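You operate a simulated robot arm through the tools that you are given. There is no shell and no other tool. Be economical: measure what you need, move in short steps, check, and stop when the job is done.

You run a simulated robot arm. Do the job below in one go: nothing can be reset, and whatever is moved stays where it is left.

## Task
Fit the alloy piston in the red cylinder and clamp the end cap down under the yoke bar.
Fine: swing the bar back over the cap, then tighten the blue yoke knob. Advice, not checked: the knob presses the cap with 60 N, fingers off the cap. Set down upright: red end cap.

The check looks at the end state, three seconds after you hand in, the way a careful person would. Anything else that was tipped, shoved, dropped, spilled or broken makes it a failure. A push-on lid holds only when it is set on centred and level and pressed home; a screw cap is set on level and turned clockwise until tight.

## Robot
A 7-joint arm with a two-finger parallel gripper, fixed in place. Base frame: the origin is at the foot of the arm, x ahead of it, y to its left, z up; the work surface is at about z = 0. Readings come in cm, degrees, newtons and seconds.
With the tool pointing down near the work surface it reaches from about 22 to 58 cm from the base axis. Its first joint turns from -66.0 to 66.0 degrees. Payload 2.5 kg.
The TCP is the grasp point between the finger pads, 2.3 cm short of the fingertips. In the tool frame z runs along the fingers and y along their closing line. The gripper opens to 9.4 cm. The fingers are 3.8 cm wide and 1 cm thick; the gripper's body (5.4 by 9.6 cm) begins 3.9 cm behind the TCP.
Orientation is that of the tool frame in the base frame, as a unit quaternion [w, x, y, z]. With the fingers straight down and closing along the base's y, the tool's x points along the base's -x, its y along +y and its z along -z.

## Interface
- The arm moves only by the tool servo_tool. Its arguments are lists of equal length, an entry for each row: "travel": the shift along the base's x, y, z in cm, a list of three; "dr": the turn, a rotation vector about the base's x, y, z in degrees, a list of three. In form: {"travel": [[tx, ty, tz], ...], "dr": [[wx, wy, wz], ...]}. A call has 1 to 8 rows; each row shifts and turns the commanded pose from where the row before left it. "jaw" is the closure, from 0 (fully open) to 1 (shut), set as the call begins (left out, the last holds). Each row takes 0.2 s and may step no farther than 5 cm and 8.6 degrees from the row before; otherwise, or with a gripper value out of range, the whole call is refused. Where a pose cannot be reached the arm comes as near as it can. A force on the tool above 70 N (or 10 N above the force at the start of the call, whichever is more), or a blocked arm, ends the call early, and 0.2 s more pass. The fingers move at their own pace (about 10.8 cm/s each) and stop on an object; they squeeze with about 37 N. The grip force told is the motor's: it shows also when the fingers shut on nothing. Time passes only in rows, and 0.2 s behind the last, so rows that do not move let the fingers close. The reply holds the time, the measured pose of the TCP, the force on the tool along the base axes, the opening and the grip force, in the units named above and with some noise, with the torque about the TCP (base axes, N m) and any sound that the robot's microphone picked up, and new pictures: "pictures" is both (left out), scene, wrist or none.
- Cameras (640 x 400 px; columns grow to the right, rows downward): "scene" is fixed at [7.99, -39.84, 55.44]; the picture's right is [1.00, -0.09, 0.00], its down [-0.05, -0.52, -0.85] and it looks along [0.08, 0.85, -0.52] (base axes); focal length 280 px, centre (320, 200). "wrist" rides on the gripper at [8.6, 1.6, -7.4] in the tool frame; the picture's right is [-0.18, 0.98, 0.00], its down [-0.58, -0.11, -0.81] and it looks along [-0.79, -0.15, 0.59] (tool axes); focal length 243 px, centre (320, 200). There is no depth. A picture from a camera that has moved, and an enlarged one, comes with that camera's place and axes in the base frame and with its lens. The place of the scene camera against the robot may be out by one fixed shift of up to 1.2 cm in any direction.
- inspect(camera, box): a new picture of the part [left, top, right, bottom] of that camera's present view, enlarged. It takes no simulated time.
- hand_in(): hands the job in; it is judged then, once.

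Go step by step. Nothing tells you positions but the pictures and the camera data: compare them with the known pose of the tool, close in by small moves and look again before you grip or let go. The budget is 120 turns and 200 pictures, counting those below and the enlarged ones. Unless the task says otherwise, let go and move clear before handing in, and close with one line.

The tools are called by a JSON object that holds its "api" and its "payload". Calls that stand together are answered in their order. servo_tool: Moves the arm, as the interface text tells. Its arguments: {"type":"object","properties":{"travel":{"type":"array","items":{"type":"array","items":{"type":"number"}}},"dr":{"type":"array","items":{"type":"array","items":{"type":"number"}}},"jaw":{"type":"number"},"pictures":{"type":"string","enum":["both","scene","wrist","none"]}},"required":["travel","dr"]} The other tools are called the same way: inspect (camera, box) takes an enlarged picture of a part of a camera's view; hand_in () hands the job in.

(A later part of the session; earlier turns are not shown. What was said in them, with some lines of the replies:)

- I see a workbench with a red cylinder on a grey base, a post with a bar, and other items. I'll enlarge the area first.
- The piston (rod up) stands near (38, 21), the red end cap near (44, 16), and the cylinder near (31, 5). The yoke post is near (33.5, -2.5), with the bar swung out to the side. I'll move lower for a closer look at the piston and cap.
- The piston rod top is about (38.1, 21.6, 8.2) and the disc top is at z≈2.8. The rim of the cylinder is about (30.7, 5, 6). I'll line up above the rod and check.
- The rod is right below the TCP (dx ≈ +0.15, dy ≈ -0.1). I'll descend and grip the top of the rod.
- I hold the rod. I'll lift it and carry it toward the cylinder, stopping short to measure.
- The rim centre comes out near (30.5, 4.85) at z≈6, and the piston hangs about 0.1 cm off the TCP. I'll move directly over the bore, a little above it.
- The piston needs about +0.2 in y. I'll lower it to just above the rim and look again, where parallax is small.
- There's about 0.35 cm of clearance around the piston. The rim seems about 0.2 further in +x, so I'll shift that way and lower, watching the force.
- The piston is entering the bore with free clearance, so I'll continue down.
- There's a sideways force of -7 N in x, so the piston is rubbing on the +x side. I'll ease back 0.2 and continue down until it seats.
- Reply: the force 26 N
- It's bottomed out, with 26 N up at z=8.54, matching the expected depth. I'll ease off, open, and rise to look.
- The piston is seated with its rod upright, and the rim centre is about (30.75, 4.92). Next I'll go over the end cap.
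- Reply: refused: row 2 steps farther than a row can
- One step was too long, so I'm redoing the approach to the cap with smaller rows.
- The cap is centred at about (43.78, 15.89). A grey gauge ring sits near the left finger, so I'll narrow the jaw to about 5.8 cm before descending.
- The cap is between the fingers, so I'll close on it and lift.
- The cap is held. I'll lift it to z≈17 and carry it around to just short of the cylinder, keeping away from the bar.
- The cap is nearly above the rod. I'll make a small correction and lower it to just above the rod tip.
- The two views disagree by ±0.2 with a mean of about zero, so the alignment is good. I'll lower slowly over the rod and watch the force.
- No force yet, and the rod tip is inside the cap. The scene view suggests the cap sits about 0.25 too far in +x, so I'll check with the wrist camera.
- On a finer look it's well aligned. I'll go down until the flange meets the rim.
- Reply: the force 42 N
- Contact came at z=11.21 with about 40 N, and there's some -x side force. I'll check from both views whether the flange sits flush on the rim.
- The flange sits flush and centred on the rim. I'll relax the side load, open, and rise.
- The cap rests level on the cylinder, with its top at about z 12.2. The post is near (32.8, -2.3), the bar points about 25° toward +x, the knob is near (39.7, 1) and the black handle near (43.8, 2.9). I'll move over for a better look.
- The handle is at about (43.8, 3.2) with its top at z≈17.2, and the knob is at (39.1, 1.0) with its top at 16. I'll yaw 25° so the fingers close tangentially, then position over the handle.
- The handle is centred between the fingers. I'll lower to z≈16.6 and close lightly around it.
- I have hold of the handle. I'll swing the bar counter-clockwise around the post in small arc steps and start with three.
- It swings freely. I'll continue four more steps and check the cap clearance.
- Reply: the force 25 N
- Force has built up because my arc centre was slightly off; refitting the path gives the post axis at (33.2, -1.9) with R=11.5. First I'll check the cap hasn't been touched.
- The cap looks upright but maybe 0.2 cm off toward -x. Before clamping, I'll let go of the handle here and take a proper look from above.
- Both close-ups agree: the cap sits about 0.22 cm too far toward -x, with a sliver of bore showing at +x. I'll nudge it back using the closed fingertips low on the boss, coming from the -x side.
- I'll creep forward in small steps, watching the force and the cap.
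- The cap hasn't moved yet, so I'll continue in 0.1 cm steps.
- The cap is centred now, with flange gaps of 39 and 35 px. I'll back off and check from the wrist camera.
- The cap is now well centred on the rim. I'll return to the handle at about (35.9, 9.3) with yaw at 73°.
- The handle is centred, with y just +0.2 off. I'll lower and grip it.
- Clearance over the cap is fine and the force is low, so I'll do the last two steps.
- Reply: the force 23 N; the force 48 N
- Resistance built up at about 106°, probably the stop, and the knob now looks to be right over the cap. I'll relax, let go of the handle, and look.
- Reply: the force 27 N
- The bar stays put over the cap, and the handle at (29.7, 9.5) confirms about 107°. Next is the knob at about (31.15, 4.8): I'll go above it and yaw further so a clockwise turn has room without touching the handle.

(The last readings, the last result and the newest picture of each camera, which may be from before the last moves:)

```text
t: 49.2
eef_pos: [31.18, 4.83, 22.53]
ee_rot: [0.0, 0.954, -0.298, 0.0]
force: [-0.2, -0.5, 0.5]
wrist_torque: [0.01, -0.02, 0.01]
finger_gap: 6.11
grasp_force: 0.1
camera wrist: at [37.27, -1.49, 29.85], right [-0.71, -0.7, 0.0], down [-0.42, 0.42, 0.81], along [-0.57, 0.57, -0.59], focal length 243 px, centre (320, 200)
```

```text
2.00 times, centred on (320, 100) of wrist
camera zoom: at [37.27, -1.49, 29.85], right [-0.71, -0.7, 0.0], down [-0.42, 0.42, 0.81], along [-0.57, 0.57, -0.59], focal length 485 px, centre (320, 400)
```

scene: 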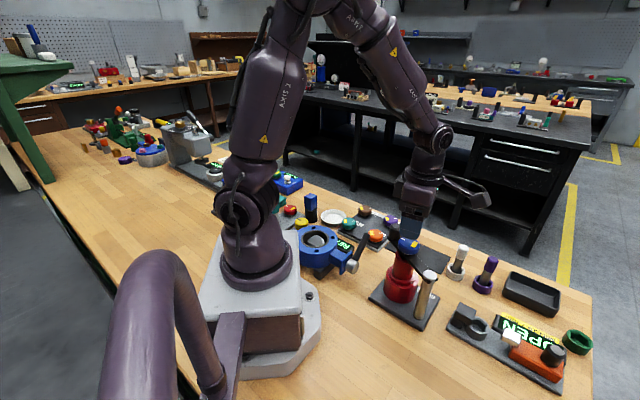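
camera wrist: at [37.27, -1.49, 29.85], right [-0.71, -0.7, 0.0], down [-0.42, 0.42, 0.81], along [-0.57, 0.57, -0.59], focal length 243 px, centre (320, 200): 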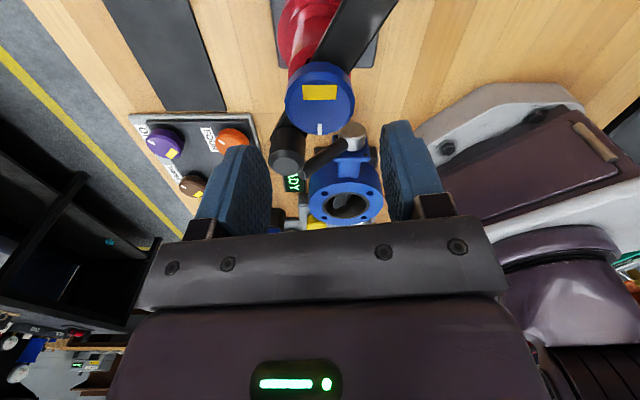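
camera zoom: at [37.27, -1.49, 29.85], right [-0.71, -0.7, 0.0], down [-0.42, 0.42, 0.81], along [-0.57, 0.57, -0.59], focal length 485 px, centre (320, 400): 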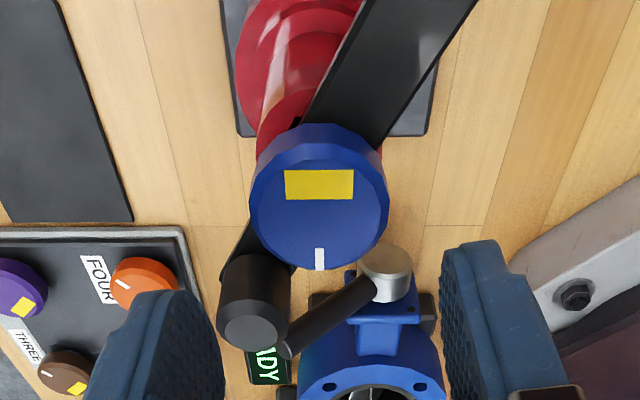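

The knob is centred under the tool at about (31.05, 4.75), top z≈15.85. I'll descend to z≈16.6 and grip it.

{"api": "servo_tool", "payload": {"travel": [[-0.1, -0.08, -2], [0, 0, -2], [0, 0, -1.9], [0, 0, 0]], "dr": [[0, 0, 0], [0, 0, 0], [0, 0, 0], [0, 0, 0]]}}

{"api": "inspect", "payload": {"camera": "scene", "box": [375, 215, 445, 285]}}

```text
t: 50.2
eef_pos: [31.01, 4.81, 16.61]
ee_rot: [0.0, 0.954, -0.299, 0.0]
force: [0.6, 0.3, 0.2]
wrist_torque: [0.01, -0.01, 0.03]
finger_gap: 6.1
grasp_force: 0.1
camera wrist: at [37.09, -1.55, 23.98], right [-0.71, -0.7, 0.0], down [-0.42, 0.42, 0.81], along [-0.57, 0.57, -0.59], focal length 243 px, centre (320, 200)
```

scene: 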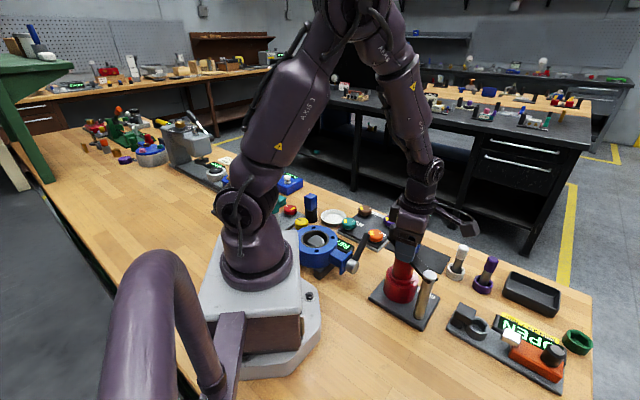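
wrist: 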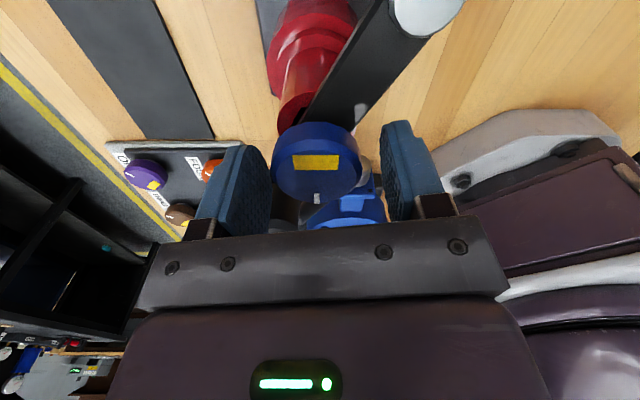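

```text
5.71 times, centred on (410, 250) of scene
camera zoom: at [7.99, -39.84, 55.44], right [1.0, -0.09, 0.0], down [-0.05, -0.52, -0.85], along [0.08, 0.85, -0.52], focal length 1598 px, centre (-194, -86)
```

zoom: 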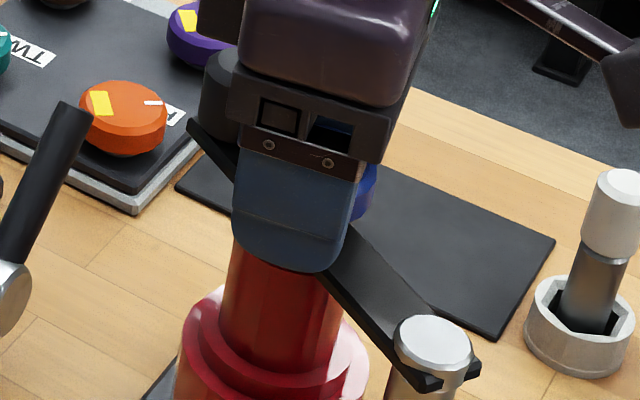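

{"api": "inspect", "payload": {"camera": "wrist", "box": [240, 90, 400, 220]}}

```text
3.08 times, centred on (320, 155) of wrist
camera zoom: at [37.09, -1.55, 23.98], right [-0.71, -0.7, 0.0], down [-0.42, 0.42, 0.81], along [-0.57, 0.57, -0.59], focal length 746 px, centre (320, 338)
```

zoom: 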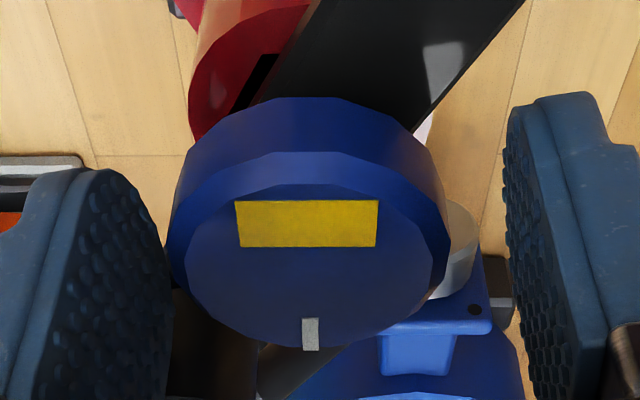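

The knob is about 0.15 off laterally. I'll correct that and close on it.

{"api": "servo_tool", "payload": {"travel": [[0.1, 0.1, -0.1], [0, 0, 0], [0, 0, 0], [0, 0, 0]], "dr": [[0, 0, 0], [0, 0, 0], [0, 0, 0], [0, 0, 0]], "jaw": 1.0, "pictures": "none"}}

{"api": "inspect", "payload": {"camera": "wrist", "box": [200, 60, 440, 240]}}

```text
t: 51.2
eef_pos: [31.16, 4.98, 16.6]
ee_rot: [0.0, 0.955, -0.298, 0.001]
force: [-3.8, 8.5, 22.2]
wrist_torque: [-0.42, -0.24, -0.2]
finger_gap: 4.45
grasp_force: 45.3
```

```text
2.22 times, centred on (320, 150) of wrist
camera zoom: at [37.2, -1.4, 23.99], right [-0.71, -0.7, 0.0], down [-0.42, 0.42, 0.81], along [-0.57, 0.57, -0.59], focal length 539 px, centre (320, 311)
```

zoom: 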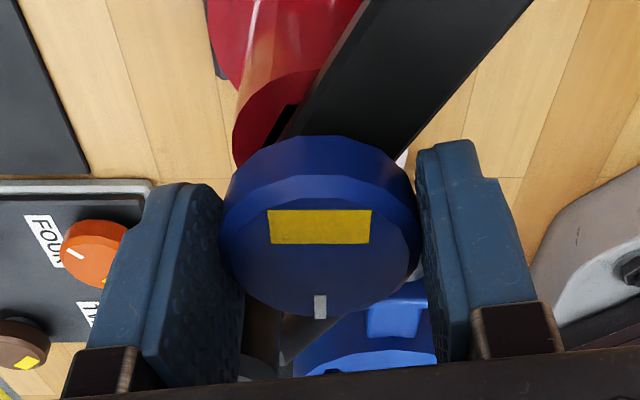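

The knob is gripped (4.45 cm). I'll turn it clockwise a little first and watch the torque.

{"api": "servo_tool", "payload": {"travel": [[0, 0, 0.1], [0, 0, 0], [0, 0, 0], [0, 0, 0]], "dr": [[0, 0, -8], [0, 0, -8], [0, 0, -8], [0, 0, 0]], "pictures": "none"}}

{"api": "inspect", "payload": {"camera": "wrist", "box": [200, 60, 440, 240]}}

```text
t: 52.2
eef_pos: [31.06, 5.01, 16.63]
ee_rot: [0.0, 0.871, -0.492, -0.001]
force: [11.9, 17.9, -33.3]
wrist_torque: [0.16, 0.04, -0.02]
finger_gap: 4.46
grasp_force: 45.5
```

```text
2.22 times, centred on (320, 150) of wrist
camera zoom: at [34.1, -3.41, 24.01], right [-0.94, -0.35, 0.0], down [-0.21, 0.55, 0.81], along [-0.28, 0.76, -0.59], focal length 539 px, centre (320, 311)
```

zoom: 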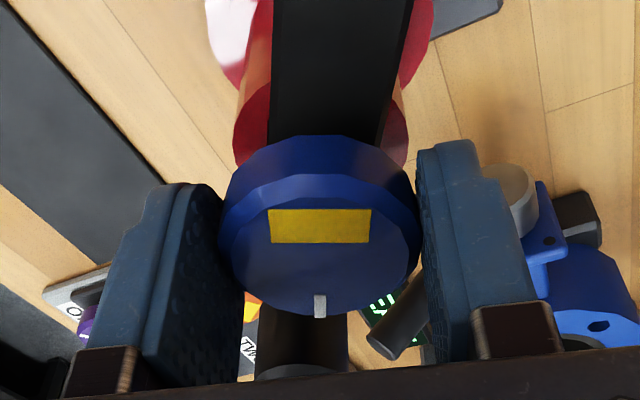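

The knob turns with the gripper, and the bar sits centrally over the cap in this view. I'll keep turning while following slightly downward.

{"api": "servo_tool", "payload": {"travel": [[-0.05, -0.05, -0.1], [0, 0, 0], [0, 0, 0], [0, 0, 0], [0, 0, 0]], "dr": [[0, 0, -8], [0, 0, -8], [0, 0, -8], [0, 0, -8], [0, 0, 0]], "pictures": "none"}}

{"api": "inspect", "payload": {"camera": "wrist", "box": [200, 60, 440, 240]}}

```text
t: 53.4
eef_pos: [31.11, 4.96, 16.62]
ee_rot: [0.001, -0.702, 0.712, 0.0]
force: [11.6, 23.7, -7.9]
wrist_torque: [-0.37, 0.17, -0.03]
finger_gap: 4.44
grasp_force: 45.2
```

```text
2.22 times, centred on (320, 150) of wrist
camera zoom: at [29.24, -3.81, 24.02], right [-0.98, 0.2, 0.0], down [0.12, 0.58, 0.81], along [0.16, 0.79, -0.59], focal length 539 px, centre (320, 311)
```

zoom: 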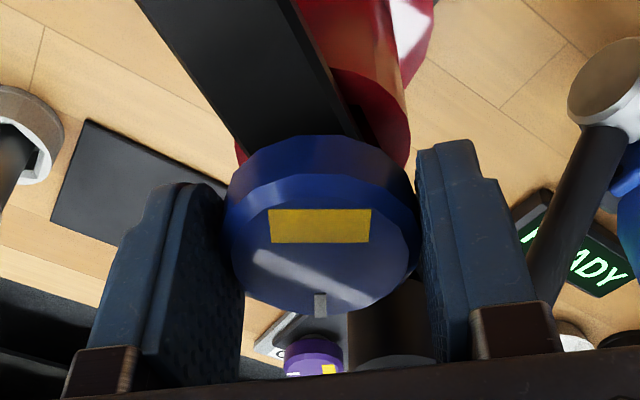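

The torque is still near zero. I'll turn 16° more, then regrasp.

{"api": "servo_tool", "payload": {"travel": [[-0.03, -0.05, -0.03], [0, 0, 0], [0, 0, 0]], "dr": [[0, 0, -8], [0, 0, -8], [0, 0, 0]], "pictures": "none"}}

{"api": "servo_tool", "payload": {"travel": [[0, 0, 0], [0, 0, 0], [0, 0, 2.5], [0, 0, 0]], "dr": [[0, 0, 0], [0, 0, 0], [0, 0, 0], [0, 0, 0]], "jaw": 0.38, "pictures": "none"}}

{"api": "servo_tool", "payload": {"travel": [[0, 0, 0], [0, 0, 0], [0, 0, 0], [0, 0, 0], [0, 0, 0], [0, 0, 0], [0, 0, 0], [0, 0, 0]], "dr": [[0, 0, 8.5], [0, 0, 8.5], [0, 0, 8.5], [0, 0, 8.5], [0, 0, 8.5], [0, 0, 8.5], [0, 0, 8.5], [0, 0, 8.5]], "pictures": "none"}}

{"api": "inspect", "payload": {"camera": "wrist", "box": [200, 40, 440, 220]}}

{"api": "inspect", "payload": {"camera": "scene", "box": [375, 225, 445, 305]}}

```text
t: 54.2
eef_pos: [31.04, 4.86, 16.68]
ee_rot: [0.003, -0.597, 0.802, 0.0]
force: [4.3, 25.5, 12.4]
wrist_torque: [0.66, -0.27, -0.01]
finger_gap: 4.41
grasp_force: 45.2
```

```text
t: 55.2
eef_pos: [31.07, 4.67, 19.05]
ee_rot: [0.0, -0.596, 0.803, 0.0]
force: [-0.7, 0.0, 0.8]
wrist_torque: [0.0, -0.01, 0.02]
finger_gap: 5.87
grasp_force: 0.2
```

```text
t: 57.0
eef_pos: [31.06, 4.71, 19.04]
ee_rot: [0.0, 0.944, -0.331, 0.0]
force: [-0.6, -0.5, 0.0]
wrist_torque: [-0.01, 0.0, -0.02]
finger_gap: 5.84
grasp_force: 0.1
```

```text
2.22 times, centred on (320, 130) of wrist
camera zoom: at [36.71, -2.06, 26.41], right [-0.76, -0.65, 0.0], down [-0.39, 0.45, 0.81], along [-0.53, 0.61, -0.59], focal length 539 px, centre (320, 356)
```

zoom: 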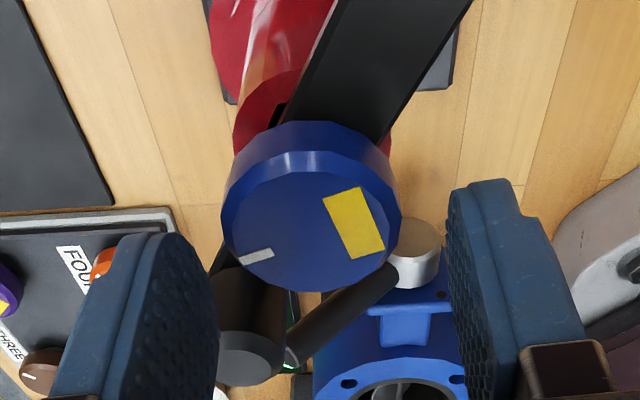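

```text
5.00 times, centred on (410, 265) of scene
camera zoom: at [7.99, -39.84, 55.44], right [1.0, -0.09, 0.0], down [-0.05, -0.52, -0.85], along [0.08, 0.85, -0.52], focal length 1398 px, centre (-130, -125)
```

zoom: 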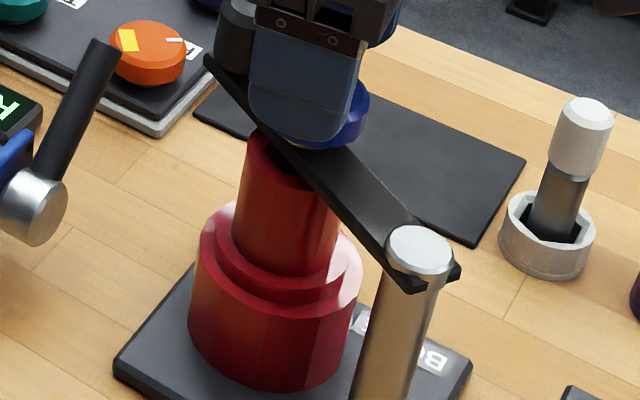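

The knob has turned about 72° clockwise. I'll regrasp and keep turning, watching the torque.

{"api": "servo_tool", "payload": {"travel": [[0.08, 0.2, -1.2], [0, 0, -1.25], [0, 0, 0]], "dr": [[0, 0, 0], [0, 0, 0], [0, 0, 0]], "pictures": "none"}}

{"api": "servo_tool", "payload": {"travel": [[0, 0, 0], [0, 0, 0], [0, 0, 0]], "dr": [[0, 0, 0], [0, 0, 0], [0, 0, 0]], "jaw": 1.0, "pictures": "none"}}

{"api": "servo_tool", "payload": {"travel": [[0, 0, 0], [0, 0, 0], [0, 0, 0], [0, 0, 0], [0, 0, 0]], "dr": [[0, 0, -8], [0, 0, -8], [0, 0, -8], [0, 0, -8], [0, 0, 0]], "pictures": "none"}}

{"api": "servo_tool", "payload": {"travel": [[0, 0, 0], [0, 0, 0], [0, 0, 0], [0, 0, 0], [0, 0, 0]], "dr": [[0, 0, -8], [0, 0, -8], [0, 0, -8], [0, 0, -8], [0, 0, 0]], "pictures": "none"}}

{"api": "inspect", "payload": {"camera": "wrist", "box": [200, 60, 440, 240]}}

```text
t: 57.8
eef_pos: [31.12, 5.05, 16.56]
ee_rot: [0.001, 0.943, -0.332, 0.001]
force: [0.5, 0.7, -0.6]
wrist_torque: [-0.01, 0.01, 0.03]
finger_gap: 5.85
grasp_force: 0.0
```

```text
t: 58.6
eef_pos: [31.12, 4.99, 16.54]
ee_rot: [-0.001, 0.944, -0.331, 0.001]
force: [6.0, 7.4, -13.9]
wrist_torque: [-0.28, -0.36, -0.02]
finger_gap: 4.42
grasp_force: 44.9
```

```text
t: 59.8
eef_pos: [31.12, 4.89, 16.71]
ee_rot: [0.001, 0.815, -0.58, 0.0]
force: [10.0, 6.3, -30.4]
wrist_torque: [0.22, -0.03, -0.01]
finger_gap: 4.46
grasp_force: 45.0
```

```text
t: 61.0
eef_pos: [31.16, 4.85, 16.73]
ee_rot: [0.0, -0.623, 0.782, 0.0]
force: [-1.6, 2.0, -6.0]
wrist_torque: [0.13, 0.42, -0.03]
finger_gap: 4.43
grasp_force: 44.8
```

```text
2.22 times, centred on (320, 150) of wrist
camera zoom: at [27.53, -3.21, 24.05], right [-0.92, 0.4, 0.0], down [0.24, 0.54, 0.81], along [0.32, 0.74, -0.59], focal length 539 px, centre (320, 311)
```

zoom: 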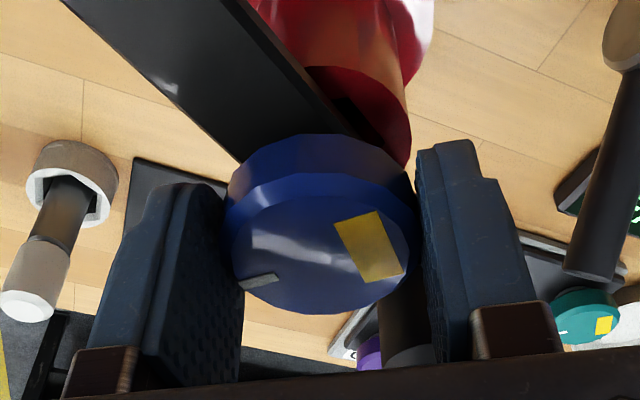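

Total is about 136° with no resistance yet, so I'll do another cycle.

{"api": "servo_tool", "payload": {"travel": [[0, 0, 0], [0, 0, 0], [0, 0, 2.4], [0, 0, 0], [0, 0, 0]], "dr": [[0, 0, 0], [0, 0, 0], [0, 0, 0], [0, 0, 8.5], [0, 0, 0]], "jaw": 0.38, "pictures": "none"}}

{"api": "servo_tool", "payload": {"travel": [[0, 0, 0], [0, 0, 0], [0, 0, 0], [0, 0, 0], [0, 0, 0], [0, 0, 0], [0, 0, 0], [0, 0, 0]], "dr": [[0, 0, 8.5], [0, 0, 8.5], [0, 0, 8.5], [0, 0, 8.5], [0, 0, 8.5], [0, 0, 8.5], [0, 0, 8.5], [0, 0, 0]], "pictures": "none"}}

{"api": "inspect", "payload": {"camera": "wrist", "box": [200, 40, 440, 220]}}

{"api": "servo_tool", "payload": {"travel": [[0, 0, -1.2], [0, 0, -1.25], [0, 0, 0]], "dr": [[0, 0, 0], [0, 0, 0], [0, 0, 0]], "pictures": "none"}}

{"api": "servo_tool", "payload": {"travel": [[0, 0, 0], [0, 0, 0], [0, 0, 0]], "dr": [[0, 0, 0], [0, 0, 0], [0, 0, 0]], "jaw": 1.0, "pictures": "none"}}

{"api": "servo_tool", "payload": {"travel": [[0, 0, 0], [0, 0, 0], [0, 0, 0], [0, 0, 0], [0, 0, 0]], "dr": [[0, 0, -8], [0, 0, -8], [0, 0, -8], [0, 0, -8], [0, 0, 0]], "pictures": "none"}}

{"api": "servo_tool", "payload": {"travel": [[0, 0, 0], [0, 0, 0], [0, 0, 0], [0, 0, 0], [0, 0, 0]], "dr": [[0, 0, -8], [0, 0, -8], [0, 0, -8], [0, 0, -8], [0, 0, 0]], "pictures": "none"}}

```text
t: 62.2
eef_pos: [31.14, 5.01, 19.04]
ee_rot: [0.0, -0.681, 0.732, 0.0]
force: [-0.1, -0.3, 0.3]
wrist_torque: [-0.01, -0.01, 0.03]
finger_gap: 5.83
grasp_force: 0.0
```

```text
t: 64.0
eef_pos: [31.06, 4.93, 18.99]
ee_rot: [-0.001, 0.955, -0.297, -0.001]
force: [-0.2, 0.6, 0.0]
wrist_torque: [-0.02, 0.0, -0.02]
finger_gap: 5.82
grasp_force: 0.0
```

```text
2.22 times, centred on (320, 130) of wrist
camera zoom: at [37.21, -1.4, 26.43], right [-0.71, -0.7, 0.0], down [-0.42, 0.42, 0.81], along [-0.57, 0.57, -0.59], focal length 539 px, centre (320, 356)
```

zoom: 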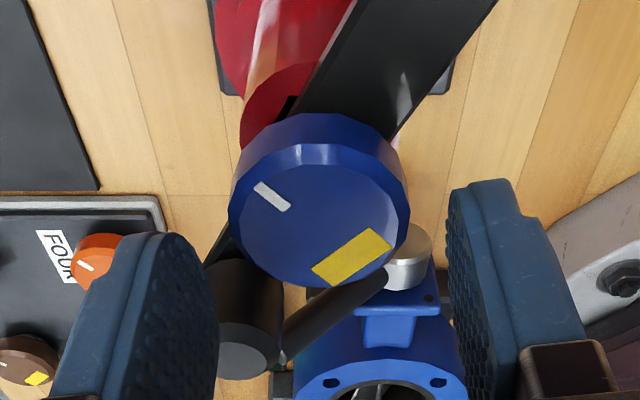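

```text
t: 64.8
eef_pos: [31.15, 4.97, 16.58]
ee_rot: [0.0, 0.954, -0.299, 0.0]
force: [-0.2, 0.3, 0.8]
wrist_torque: [0.02, 0.02, -0.01]
finger_gap: 5.81
grasp_force: 0.0
```

```text
t: 65.6
eef_pos: [31.08, 5.05, 16.55]
ee_rot: [0.0, 0.954, -0.299, 0.0]
force: [0.7, -0.3, -4.8]
wrist_torque: [-0.09, -0.33, -0.02]
finger_gap: 4.44
grasp_force: 44.9
```

```text
t: 66.8
eef_pos: [31.14, 5.03, 16.46]
ee_rot: [0.0, 0.834, -0.552, 0.0]
force: [6.4, 1.7, -16.7]
wrist_torque: [-0.31, 0.08, -0.06]
finger_gap: 4.46
grasp_force: 44.8
```

```text
t: 68.0
eef_pos: [31.12, 5.0, 16.69]
ee_rot: [-0.001, -0.65, 0.76, -0.001]
force: [-10.6, 2.0, 30.1]
wrist_torque: [-0.72, 0.49, 0.17]
finger_gap: 4.43
grasp_force: 44.7
```

A small resisting torque is starting (+0.17 N·m). I'll continue for another cycle.

{"api": "servo_tool", "payload": {"travel": [[0, 0, 0], [0, 0, 0]], "dr": [[0, 0, -8], [0, 0, 0]], "pictures": "none"}}

{"api": "servo_tool", "payload": {"travel": [[0, 0, 0], [0, 0, 0], [0, 0, 2.4], [0, 0, 0], [0, 0, 0]], "dr": [[0, 0, 0], [0, 0, 0], [0, 0, 0], [0, 0, 8.5], [0, 0, 0]], "jaw": 0.38, "pictures": "none"}}

{"api": "servo_tool", "payload": {"travel": [[0, 0, 0], [0, 0, 0], [0, 0, 0], [0, 0, 0], [0, 0, 0], [0, 0, 0], [0, 0, 0], [0, 0, 0]], "dr": [[0, 0, 8.5], [0, 0, 8.5], [0, 0, 8.5], [0, 0, 8.5], [0, 0, 8.5], [0, 0, 8.5], [0, 0, 8.5], [0, 0, 4]], "pictures": "none"}}

{"api": "inspect", "payload": {"camera": "wrist", "box": [200, 40, 440, 220]}}

{"api": "inspect", "payload": {"camera": "scene", "box": [375, 225, 445, 305]}}

```text
t: 68.6
eef_pos: [31.05, 4.94, 16.5]
ee_rot: [0.001, -0.596, 0.803, -0.001]
force: [-11.2, 1.7, 38.3]
wrist_torque: [-0.57, 0.26, 1.05]
finger_gap: 4.42
grasp_force: 45.4
```

```text
t: 69.8
eef_pos: [31.15, 5.06, 18.95]
ee_rot: [0.0, -0.655, 0.756, 0.0]
force: [-1.0, -0.6, -0.2]
wrist_torque: [0.01, 0.05, 0.01]
finger_gap: 5.83
grasp_force: 0.1
```

```text
t: 71.6
eef_pos: [31.17, 4.97, 19.0]
ee_rot: [0.0, 0.955, -0.298, 0.0]
force: [0.2, 0.0, 0.4]
wrist_torque: [0.01, -0.02, -0.01]
finger_gap: 5.83
grasp_force: 0.0
```

```text
2.22 times, centred on (320, 130) of wrist
camera zoom: at [37.24, -1.38, 26.35], right [-0.71, -0.7, 0.0], down [-0.42, 0.42, 0.81], along [-0.57, 0.57, -0.59], focal length 539 px, centre (320, 356)
```

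zoom: 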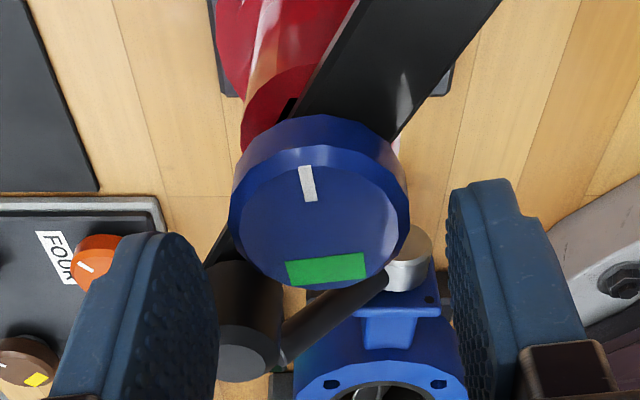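

```text
5.00 times, centred on (410, 265) of scene
camera zoom: at [7.99, -39.84, 55.44], right [1.0, -0.09, 0.0], down [-0.05, -0.52, -0.85], along [0.08, 0.85, -0.52], focal length 1398 px, centre (-130, -125)
```

zoom: 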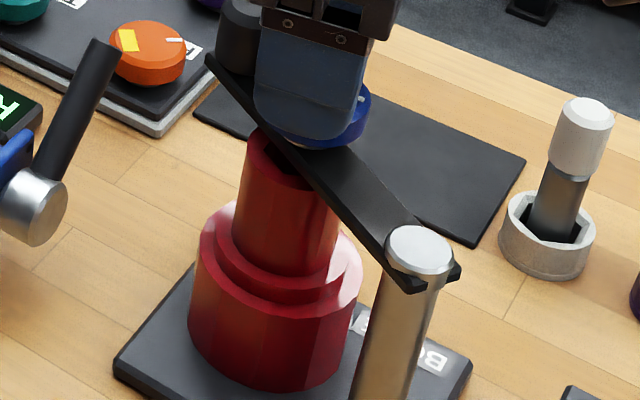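

The knob's flag has turned green and the torque rose to about 1 N·m, so it's tight. I'll retreat upward and check the whole scene.

{"api": "servo_tool", "payload": {"travel": [[0, 0, 4], [0, 0, 4], [-0.5, 1, 3], [0, 0, 0]], "dr": [[0, 0, 0], [0, 0, 0], [0, 0, 0], [0, 0, 0]]}}

{"api": "inspect", "payload": {"camera": "scene", "box": [375, 225, 445, 305]}}

```text
t: 72.6
eef_pos: [30.71, 6.02, 30.12]
ee_rot: [-0.001, 0.954, -0.299, 0.0]
force: [0.1, 0.2, 0.9]
wrist_torque: [0.0, 0.03, 0.04]
finger_gap: 5.84
grasp_force: 0.0
camera wrist: at [36.79, -0.36, 37.45], right [-0.71, -0.7, 0.0], down [-0.42, 0.42, 0.81], along [-0.57, 0.57, -0.59], focal length 243 px, centre (320, 200)
```

scene: 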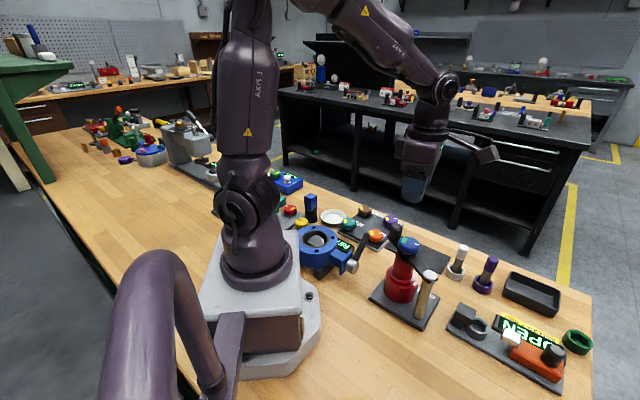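
wrist: 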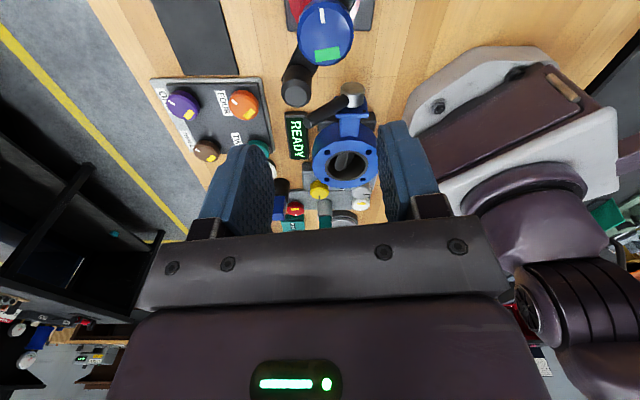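

```text
5.00 times, centred on (410, 265) of scene
camera zoom: at [7.99, -39.83, 55.44], right [1.0, -0.09, 0.0], down [-0.05, -0.52, -0.85], along [0.08, 0.85, -0.52], focal length 1398 px, centre (-130, -125)
```

zoom: 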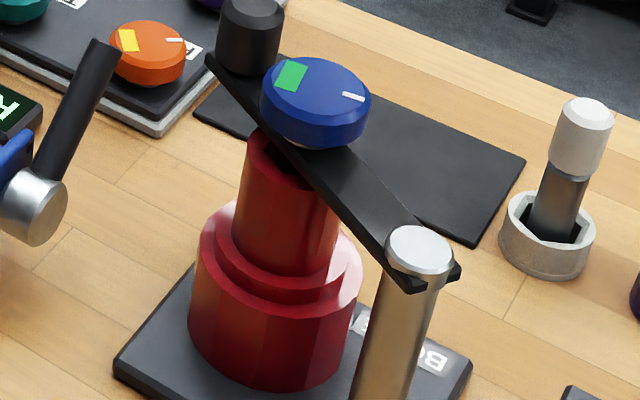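

The knob flag shows green, the bar is over the centred cap, the arm is clear and everything else is undisturbed. I'm handing in.

{"api": "hand_in", "payload": {}}

```text
The job is handed in.
```

The alloy piston is in the red cylinder, and the end cap sits upright and centred on it. The yoke bar is swung back over the cap, and I turned the blue knob clockwise until its flag went green; I had no direct reading of the 60 N.
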